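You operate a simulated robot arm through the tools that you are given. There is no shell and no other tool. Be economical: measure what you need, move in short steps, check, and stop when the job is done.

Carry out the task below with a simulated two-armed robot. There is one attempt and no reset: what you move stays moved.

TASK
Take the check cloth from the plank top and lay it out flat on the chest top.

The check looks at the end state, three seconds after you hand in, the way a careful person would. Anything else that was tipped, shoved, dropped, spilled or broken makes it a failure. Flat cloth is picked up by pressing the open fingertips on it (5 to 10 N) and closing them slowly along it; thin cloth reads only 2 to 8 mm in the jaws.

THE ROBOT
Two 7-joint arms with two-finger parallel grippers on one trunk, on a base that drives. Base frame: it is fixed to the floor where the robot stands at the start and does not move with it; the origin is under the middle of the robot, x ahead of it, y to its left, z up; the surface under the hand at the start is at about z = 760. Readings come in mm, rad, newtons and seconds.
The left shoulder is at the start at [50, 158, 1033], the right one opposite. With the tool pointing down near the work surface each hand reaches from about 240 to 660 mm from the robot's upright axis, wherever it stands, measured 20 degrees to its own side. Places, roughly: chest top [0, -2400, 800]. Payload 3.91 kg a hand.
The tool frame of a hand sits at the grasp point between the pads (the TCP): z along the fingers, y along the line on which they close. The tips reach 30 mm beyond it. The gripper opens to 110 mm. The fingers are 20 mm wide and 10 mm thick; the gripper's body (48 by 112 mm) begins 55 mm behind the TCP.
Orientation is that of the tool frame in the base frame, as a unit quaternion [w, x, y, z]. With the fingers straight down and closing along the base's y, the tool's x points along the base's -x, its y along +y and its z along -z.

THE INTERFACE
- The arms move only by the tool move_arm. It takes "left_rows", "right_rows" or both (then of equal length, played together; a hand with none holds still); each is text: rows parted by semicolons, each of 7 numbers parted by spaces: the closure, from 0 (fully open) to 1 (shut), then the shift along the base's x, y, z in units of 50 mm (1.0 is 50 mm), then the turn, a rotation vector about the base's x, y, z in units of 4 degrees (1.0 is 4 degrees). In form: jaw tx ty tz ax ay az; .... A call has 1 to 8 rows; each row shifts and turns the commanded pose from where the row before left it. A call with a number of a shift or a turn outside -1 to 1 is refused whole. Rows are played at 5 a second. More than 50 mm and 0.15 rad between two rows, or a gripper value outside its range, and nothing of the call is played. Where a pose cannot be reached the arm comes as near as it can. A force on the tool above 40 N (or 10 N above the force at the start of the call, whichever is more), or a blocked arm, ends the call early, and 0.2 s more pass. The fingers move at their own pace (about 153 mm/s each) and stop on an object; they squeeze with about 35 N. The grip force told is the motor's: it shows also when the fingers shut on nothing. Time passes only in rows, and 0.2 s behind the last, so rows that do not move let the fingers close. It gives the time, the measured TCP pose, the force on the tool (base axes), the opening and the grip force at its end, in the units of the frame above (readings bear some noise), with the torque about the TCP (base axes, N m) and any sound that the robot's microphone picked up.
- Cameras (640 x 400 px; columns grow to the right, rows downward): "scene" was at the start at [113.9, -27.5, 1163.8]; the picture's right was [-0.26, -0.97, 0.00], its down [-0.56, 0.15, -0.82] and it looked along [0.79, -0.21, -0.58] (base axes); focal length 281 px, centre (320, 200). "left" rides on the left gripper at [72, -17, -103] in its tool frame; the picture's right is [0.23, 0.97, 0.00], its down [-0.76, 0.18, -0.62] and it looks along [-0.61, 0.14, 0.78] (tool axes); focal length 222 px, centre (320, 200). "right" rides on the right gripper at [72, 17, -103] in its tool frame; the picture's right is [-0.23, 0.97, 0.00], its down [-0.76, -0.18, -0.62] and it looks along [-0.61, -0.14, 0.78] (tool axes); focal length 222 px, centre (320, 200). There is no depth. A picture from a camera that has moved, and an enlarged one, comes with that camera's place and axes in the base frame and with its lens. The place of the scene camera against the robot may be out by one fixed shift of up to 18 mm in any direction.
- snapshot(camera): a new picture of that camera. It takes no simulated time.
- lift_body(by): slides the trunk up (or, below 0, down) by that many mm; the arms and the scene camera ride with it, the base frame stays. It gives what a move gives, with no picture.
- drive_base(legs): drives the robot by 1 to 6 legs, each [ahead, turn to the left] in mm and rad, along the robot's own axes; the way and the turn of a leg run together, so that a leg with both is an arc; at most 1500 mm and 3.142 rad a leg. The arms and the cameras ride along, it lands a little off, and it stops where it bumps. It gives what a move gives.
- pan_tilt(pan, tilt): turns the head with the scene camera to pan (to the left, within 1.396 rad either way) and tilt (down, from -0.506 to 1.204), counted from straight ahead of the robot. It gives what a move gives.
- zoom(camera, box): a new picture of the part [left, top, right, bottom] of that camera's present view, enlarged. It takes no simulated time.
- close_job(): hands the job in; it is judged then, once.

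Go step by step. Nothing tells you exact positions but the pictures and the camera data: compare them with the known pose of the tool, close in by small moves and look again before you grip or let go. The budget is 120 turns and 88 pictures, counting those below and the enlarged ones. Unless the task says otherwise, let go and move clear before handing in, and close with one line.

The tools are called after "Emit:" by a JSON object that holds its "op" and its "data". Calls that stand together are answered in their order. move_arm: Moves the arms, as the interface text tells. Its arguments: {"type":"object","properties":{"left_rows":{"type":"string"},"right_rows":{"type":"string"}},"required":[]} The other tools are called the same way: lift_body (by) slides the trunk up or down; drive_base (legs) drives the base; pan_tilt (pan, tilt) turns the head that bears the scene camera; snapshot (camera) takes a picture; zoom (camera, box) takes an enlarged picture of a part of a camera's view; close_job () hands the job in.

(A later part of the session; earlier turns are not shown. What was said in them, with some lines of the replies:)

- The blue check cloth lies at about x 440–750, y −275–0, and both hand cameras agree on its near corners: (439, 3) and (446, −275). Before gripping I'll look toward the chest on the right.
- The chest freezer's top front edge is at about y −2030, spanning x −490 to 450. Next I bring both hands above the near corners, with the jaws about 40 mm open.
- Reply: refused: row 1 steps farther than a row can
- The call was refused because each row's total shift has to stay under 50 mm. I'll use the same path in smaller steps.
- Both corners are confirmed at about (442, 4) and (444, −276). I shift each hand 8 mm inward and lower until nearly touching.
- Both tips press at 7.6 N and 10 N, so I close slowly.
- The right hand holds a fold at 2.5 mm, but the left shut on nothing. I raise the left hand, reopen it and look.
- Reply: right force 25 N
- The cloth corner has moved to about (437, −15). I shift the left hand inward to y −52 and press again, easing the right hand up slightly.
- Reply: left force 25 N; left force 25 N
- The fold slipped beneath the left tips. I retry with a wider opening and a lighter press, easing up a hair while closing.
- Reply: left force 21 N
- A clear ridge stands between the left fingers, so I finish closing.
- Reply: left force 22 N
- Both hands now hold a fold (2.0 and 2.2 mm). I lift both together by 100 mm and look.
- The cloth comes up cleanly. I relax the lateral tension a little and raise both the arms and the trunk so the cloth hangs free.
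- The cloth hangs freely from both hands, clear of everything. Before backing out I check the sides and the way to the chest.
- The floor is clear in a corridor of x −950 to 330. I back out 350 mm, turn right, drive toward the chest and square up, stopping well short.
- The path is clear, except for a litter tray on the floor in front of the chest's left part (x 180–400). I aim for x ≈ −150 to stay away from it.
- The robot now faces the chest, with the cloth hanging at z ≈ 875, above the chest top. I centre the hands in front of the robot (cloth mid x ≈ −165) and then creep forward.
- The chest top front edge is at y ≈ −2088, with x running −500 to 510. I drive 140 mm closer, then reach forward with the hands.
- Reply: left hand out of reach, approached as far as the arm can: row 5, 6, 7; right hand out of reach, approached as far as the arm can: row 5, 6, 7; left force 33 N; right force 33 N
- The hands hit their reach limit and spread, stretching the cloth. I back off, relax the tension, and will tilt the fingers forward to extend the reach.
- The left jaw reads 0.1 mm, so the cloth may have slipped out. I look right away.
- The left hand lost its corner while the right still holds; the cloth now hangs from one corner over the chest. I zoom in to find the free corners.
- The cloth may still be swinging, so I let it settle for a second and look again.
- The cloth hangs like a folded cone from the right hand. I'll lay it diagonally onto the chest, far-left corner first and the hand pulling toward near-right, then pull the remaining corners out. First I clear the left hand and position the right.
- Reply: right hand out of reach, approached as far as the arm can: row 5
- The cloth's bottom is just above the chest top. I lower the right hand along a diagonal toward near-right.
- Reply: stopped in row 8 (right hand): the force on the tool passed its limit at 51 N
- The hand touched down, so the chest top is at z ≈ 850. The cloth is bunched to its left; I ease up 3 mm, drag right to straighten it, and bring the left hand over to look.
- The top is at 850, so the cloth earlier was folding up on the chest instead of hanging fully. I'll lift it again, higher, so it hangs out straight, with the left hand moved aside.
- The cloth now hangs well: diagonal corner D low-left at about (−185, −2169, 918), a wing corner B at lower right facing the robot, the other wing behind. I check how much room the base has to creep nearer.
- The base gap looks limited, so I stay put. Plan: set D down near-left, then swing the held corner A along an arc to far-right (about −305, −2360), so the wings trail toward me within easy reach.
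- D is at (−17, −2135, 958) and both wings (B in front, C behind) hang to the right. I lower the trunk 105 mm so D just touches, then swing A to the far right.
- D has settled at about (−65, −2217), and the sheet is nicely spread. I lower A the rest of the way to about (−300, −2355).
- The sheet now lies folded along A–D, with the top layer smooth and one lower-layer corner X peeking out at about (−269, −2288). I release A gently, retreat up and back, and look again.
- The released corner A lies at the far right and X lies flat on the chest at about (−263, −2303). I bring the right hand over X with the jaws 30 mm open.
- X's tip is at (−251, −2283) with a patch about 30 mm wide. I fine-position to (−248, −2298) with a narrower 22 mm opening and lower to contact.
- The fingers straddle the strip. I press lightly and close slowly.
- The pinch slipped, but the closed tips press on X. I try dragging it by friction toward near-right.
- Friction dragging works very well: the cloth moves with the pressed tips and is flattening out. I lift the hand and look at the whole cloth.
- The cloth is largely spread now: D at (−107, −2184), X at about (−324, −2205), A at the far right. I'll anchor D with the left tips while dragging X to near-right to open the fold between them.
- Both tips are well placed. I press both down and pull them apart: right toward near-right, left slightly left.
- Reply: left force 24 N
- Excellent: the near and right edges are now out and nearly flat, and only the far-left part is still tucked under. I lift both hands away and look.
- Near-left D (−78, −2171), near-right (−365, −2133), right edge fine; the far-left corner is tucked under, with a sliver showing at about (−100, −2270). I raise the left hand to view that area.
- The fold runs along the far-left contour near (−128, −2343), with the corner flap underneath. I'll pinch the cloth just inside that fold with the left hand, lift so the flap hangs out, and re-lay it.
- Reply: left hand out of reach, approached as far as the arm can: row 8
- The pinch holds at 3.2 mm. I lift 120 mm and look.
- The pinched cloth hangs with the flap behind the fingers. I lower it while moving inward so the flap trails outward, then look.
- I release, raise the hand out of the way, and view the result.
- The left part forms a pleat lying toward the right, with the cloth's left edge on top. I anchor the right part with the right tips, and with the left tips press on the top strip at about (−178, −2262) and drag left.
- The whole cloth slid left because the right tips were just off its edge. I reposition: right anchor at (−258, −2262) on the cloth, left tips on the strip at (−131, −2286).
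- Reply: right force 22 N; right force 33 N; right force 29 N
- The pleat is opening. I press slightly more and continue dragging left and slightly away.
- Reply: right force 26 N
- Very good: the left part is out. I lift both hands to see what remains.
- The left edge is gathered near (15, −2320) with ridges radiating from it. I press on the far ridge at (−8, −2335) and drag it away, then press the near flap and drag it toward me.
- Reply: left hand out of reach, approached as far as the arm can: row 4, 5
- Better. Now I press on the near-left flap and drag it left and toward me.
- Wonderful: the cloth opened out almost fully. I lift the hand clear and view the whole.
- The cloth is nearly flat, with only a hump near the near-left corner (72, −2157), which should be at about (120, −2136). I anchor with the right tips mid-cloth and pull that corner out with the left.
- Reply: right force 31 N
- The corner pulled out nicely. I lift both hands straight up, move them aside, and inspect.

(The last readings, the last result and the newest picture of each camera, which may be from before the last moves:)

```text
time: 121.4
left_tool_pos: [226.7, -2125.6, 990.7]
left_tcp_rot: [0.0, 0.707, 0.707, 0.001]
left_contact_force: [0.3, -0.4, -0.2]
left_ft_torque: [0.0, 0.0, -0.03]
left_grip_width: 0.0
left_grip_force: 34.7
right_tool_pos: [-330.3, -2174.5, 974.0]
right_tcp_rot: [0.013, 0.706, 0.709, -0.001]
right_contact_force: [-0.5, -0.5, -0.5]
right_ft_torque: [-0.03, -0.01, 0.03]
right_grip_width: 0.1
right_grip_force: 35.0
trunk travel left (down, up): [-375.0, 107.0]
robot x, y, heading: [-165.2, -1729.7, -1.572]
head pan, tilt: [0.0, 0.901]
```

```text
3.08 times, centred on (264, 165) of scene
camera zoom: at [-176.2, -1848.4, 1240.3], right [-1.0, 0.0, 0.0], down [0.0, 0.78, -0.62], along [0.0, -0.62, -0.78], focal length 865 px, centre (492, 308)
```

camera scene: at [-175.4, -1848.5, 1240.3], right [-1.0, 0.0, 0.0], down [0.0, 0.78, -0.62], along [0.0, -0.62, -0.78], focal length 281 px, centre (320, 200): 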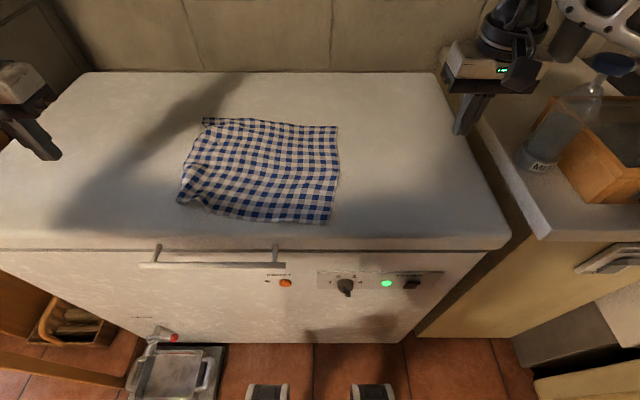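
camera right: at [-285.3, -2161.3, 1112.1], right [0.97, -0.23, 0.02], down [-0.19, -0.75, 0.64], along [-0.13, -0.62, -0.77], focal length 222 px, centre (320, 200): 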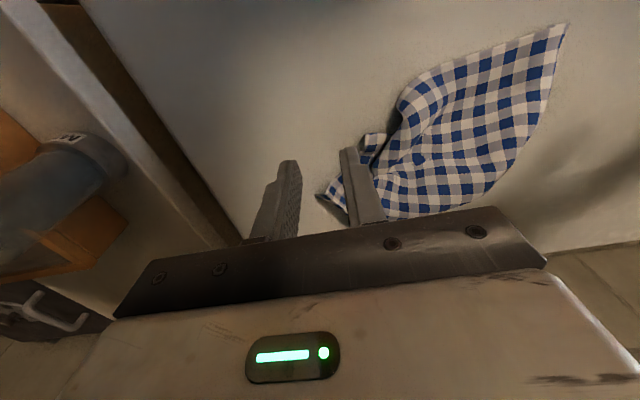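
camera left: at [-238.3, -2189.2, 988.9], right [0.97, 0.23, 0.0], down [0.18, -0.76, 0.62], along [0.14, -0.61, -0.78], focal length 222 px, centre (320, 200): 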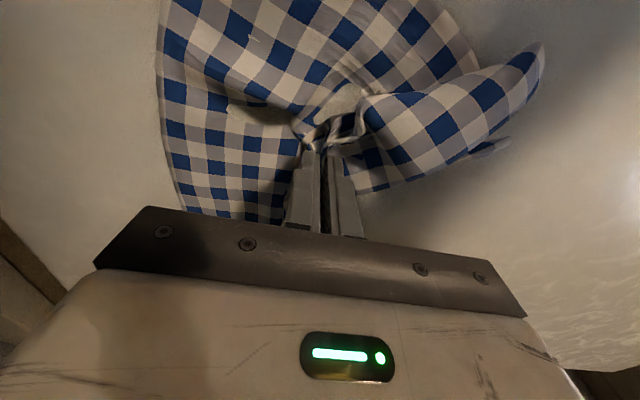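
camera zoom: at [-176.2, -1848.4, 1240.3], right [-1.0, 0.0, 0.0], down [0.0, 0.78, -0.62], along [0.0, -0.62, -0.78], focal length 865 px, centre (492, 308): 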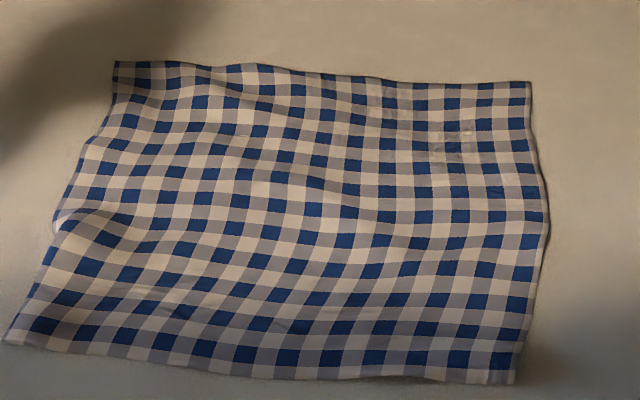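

Nearly perfect; one low ridge remains at mid-left. I press just beyond it at (78, −2262) and draw it away by about 18 mm.

Emit:
{"op": "move_arm", "data": {"left_rows": "1 -0.5 -0.453 -0.2 0 0 0; 1 -0.5 -0.453 -0.3 0 0 0; 1 -0.5 -0.453 -0.3 0 0 0; 1 -0.5 -0.453 -0.3 0 0 0; 1 -0.5 -0.453 -0.3 0 0 0; 1 -0.5 -0.453 -0.35 0 0 0; 1 0 0 -0.36 0 0 0; 1 0 0 -0.06 0 0 0"}}

Emit:
{"op": "move_arm", "data": {"left_rows": "1 0 0 -0.03 0 0 0; 1 0.02 -0.12 0 0 0 0; 1 0.02 -0.12 0 0 0 0; 1 0.02 -0.12 0 0 0 0; 1 0 0 0 0 0 0"}}

Emit:
{"op": "move_arm", "data": {"left_rows": "1 0 0 0.8 0 0 0; 1 0 0 0.8 0 0 0; 1 0.8 0.3 0.3 0 0 0; 1 0.8 0.3 0.3 0 0 0; 1 0.8 0.3 0 0 0 0; 1 0 0 0 0 0 0"}}

Emit:
{"op": "zoom", "data": {"camera": "scene", "box": [160, 100, 368, 230]}}

```text
time: 123.2
left_tool_pos: [76.9, -2262.7, 881.7]
left_tcp_rot: [0.0, 0.706, 0.708, 0.0]
left_contact_force: [-0.2, 1.0, 0.0]
left_ft_torque: [0.02, 0.0, 0.02]
left_grip_width: 0.0
left_grip_force: 35.0
right_tool_pos: [-328.3, -2173.8, 973.4]
right_tcp_rot: [0.013, 0.706, 0.708, -0.001]
right_contact_force: [-0.5, -0.7, -1.0]
right_ft_torque: [0.01, 0.01, -0.02]
right_grip_width: 0.0
right_grip_force: 36.0
trunk travel left (down, up): [-375.0, 107.0]
robot x, y, heading: [-166.9, -1727.4, -1.565]
head pan, tilt: [0.0, 0.901]
```

```text
time: 124.4
left_tool_pos: [78.9, -2280.7, 881.0]
left_tcp_rot: [0.0, 0.707, 0.707, 0.0]
left_contact_force: [0.6, 1.4, 3.3]
left_ft_torque: [0.0, -0.04, -0.03]
left_grip_width: 0.1
left_grip_force: 35.3
right_tool_pos: [-329.0, -2173.4, 973.1]
right_tcp_rot: [0.014, 0.705, 0.709, -0.001]
right_contact_force: [0.8, 0.6, 0.8]
right_ft_torque: [0.0, -0.05, 0.01]
right_grip_width: 0.2
right_grip_force: 35.0
trunk travel left (down, up): [-375.0, 107.0]
robot x, y, heading: [-162.4, -1726.6, -1.569]
head pan, tilt: [0.0, 0.901]
```

```text
time: 125.8
left_tool_pos: [199.6, -2233.6, 991.3]
left_tcp_rot: [0.0, 0.706, 0.708, 0.0]
left_contact_force: [0.1, -0.3, -0.6]
left_ft_torque: [-0.02, 0.02, 0.0]
left_grip_width: 0.0
left_grip_force: 34.4
right_tool_pos: [-328.4, -2173.5, 972.9]
right_tcp_rot: [0.014, 0.705, 0.709, -0.001]
right_contact_force: [0.1, 0.0, 0.8]
right_ft_torque: [0.01, -0.04, -0.01]
right_grip_width: 0.0
right_grip_force: 34.3
trunk travel left (down, up): [-375.0, 107.0]
robot x, y, heading: [-167.6, -1730.3, -1.564]
head pan, tilt: [0.0, 0.901]
```

```text
3.08 times, centred on (264, 165) of scene
camera zoom: at [-175.7, -1848.6, 1240.3], right [-1.0, 0.0, 0.0], down [0.0, 0.78, -0.62], along [0.0, -0.62, -0.78], focal length 865 px, centre (492, 308)
```

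zoom: 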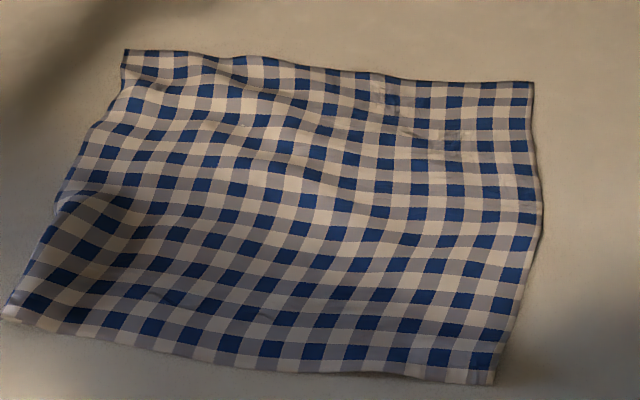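

The ridge is smaller. I do one last pull: right tips anchor at (−80, −2270) while the left draws the near-left part toward me.

Emit:
{"op": "move_arm", "data": {"left_rows": "1 -0.35 0.2 0 0 0 0; 1 -0.35 0.2 -0.2 0 0 0; 1 -0.35 0.2 -0.3 0 0 0; 1 -0.35 0.2 -0.3 0 0 0; 1 -0.35 0.2 -0.3 0 0 0; 1 -0.35 0.2 -0.3 0 0 0; 1 -0.35 0.1 -0.3 0 0 0; 1 0 0 -0.4 0 0 0", "right_rows": "1 0.71 -0.277 0 0 0 0; 1 0.71 -0.277 -0.2 0 0 0; 1 0.71 -0.277 -0.25 0 0 0; 1 0.71 -0.277 -0.25 0 0 0; 1 0.71 -0.277 -0.25 0 0 0; 1 0.71 -0.277 -0.25 0 0 0; 1 0.71 -0.277 -0.25 0 0 0; 1 0 0 -0.3 0 0 0"}}

Emit:
{"op": "move_arm", "data": {"left_rows": "1 0 0 -0.1 0 0 0; 1 0 0 -0.03 0 0 0; 1 0.05 0.12 0 0 0 0; 1 0.05 0.12 0 0 0 0; 1 0.05 0.12 0 0 0 0; 1 0.05 0.1 0 0 0 0; 1 0 0 0 0 0 0", "right_rows": "1 0 0 -0.12 0 0 0; 1 0 0 -0.03 0 0 0; 1 0 0 0 0 0 0; 1 0 0 0 0 0 0; 1 0 0 0 0 0 0; 1 0 0 0 0 0 0; 1 0 0 0 0 0 0"}}

Emit:
{"op": "move_arm", "data": {"left_rows": "1 0 0 0.8 0 0 0; 1 0 0 0.9 0 0 0; 1 0.8 0.2 0.3 0 0 0; 1 0.8 0.2 0.2 0 0 0; 1 0.8 0.2 0 0 0 0; 1 0 0 0 0 0 0; 1 0 0 0 0 0 0", "right_rows": "1 0 0 0.8 0 0 0; 1 0 0 0.9 0 0 0; 1 -0.9 0 0.2 0 0 0; 1 -0.9 0 0 0 0 0; 1 -0.9 0 0 0 0 0; 1 -0.9 0.2 0 0 0 0; 1 -0.9 0.2 0 0 0 0"}}

Emit:
{"op": "zoom", "data": {"camera": "scene", "box": [160, 100, 368, 230]}}

```text
time: 127.6
left_tool_pos: [76.7, -2170.0, 886.5]
left_tcp_rot: [0.0, 0.707, 0.708, 0.0]
left_contact_force: [-0.9, 0.0, 0.3]
left_ft_torque: [0.03, -0.05, -0.02]
left_grip_width: 0.3
left_grip_force: 35.6
right_tool_pos: [-79.3, -2271.2, 886.9]
right_tcp_rot: [0.014, 0.704, 0.71, -0.002]
right_contact_force: [-0.2, 0.5, 0.4]
right_ft_torque: [-0.02, -0.01, 0.02]
right_grip_width: 0.1
right_grip_force: 35.1
trunk travel left (down, up): [-375.0, 107.0]
robot x, y, heading: [-166.8, -1728.7, -1.57]
head pan, tilt: [0.0, 0.901]
```

```text
time: 129.2
left_tool_pos: [87.0, -2146.6, 880.7]
left_tcp_rot: [0.002, 0.707, 0.708, -0.001]
left_contact_force: [-3.4, -2.6, 11.4]
left_ft_torque: [-0.11, 0.0, 0.03]
left_grip_width: 0.0
left_grip_force: 35.2
right_tool_pos: [-79.0, -2270.8, 880.8]
right_tcp_rot: [0.016, 0.705, 0.709, -0.003]
right_contact_force: [2.5, -2.9, 21.1]
right_ft_torque: [0.09, 0.0, -0.01]
right_grip_width: 0.3
right_grip_force: 34.9
trunk travel left (down, up): [-375.0, 107.0]
robot x, y, heading: [-164.5, -1729.5, -1.564]
head pan, tilt: [0.0, 0.901]
```

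```text
time: 130.8
left_tool_pos: [205.3, -2117.3, 990.5]
left_tcp_rot: [0.0, 0.706, 0.708, 0.0]
left_contact_force: [0.0, 0.2, 0.2]
left_ft_torque: [0.05, 0.0, -0.01]
left_grip_width: 0.0
left_grip_force: 35.0
right_tool_pos: [-304.1, -2249.2, 973.0]
right_tcp_rot: [0.015, 0.705, 0.709, -0.002]
right_contact_force: [0.7, -0.3, 0.0]
right_ft_torque: [-0.02, -0.01, -0.01]
right_grip_width: 0.0
right_grip_force: 35.0
trunk travel left (down, up): [-375.0, 107.0]
robot x, y, heading: [-162.9, -1728.4, -1.569]
head pan, tilt: [0.0, 0.901]
```

```text
3.08 times, centred on (264, 165) of scene
camera zoom: at [-176.1, -1848.4, 1240.3], right [-1.0, 0.0, 0.0], down [0.0, 0.78, -0.62], along [0.0, -0.62, -0.78], focal length 865 px, centre (492, 308)
```

zoom: 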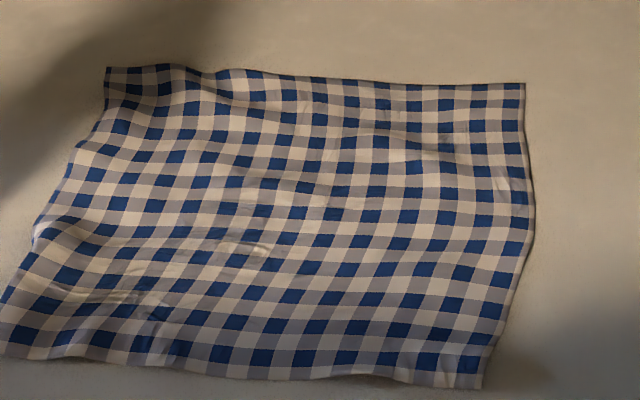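

The cloth lies open with all four corners out and only faint waves. I take one full view before handing in.

Emit:
{"op": "snapshot", "data": {"camera": "scene"}}

```text
5 pictures are left
camera scene: at [-176.1, -1848.4, 1240.3], right [-1.0, 0.0, 0.0], down [0.0, 0.78, -0.62], along [0.0, -0.62, -0.78], focal length 281 px, centre (320, 200)
```

scene: 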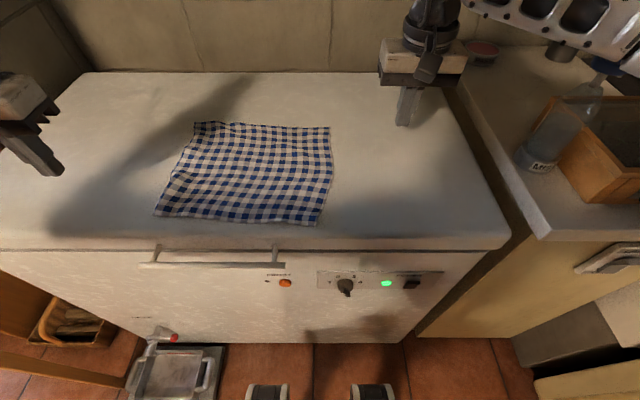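

The cloth lies flat and wholly on the chest top, both hands are clear, and nothing else in view has moved.

Emit:
{"op": "close_job", "data": {}}

```text
The job is handed in.
```

The check cloth is laid out on the chest top with all four corners open and only faint waves left in it; both hands are clear, and the last pictures showed nothing else moved.
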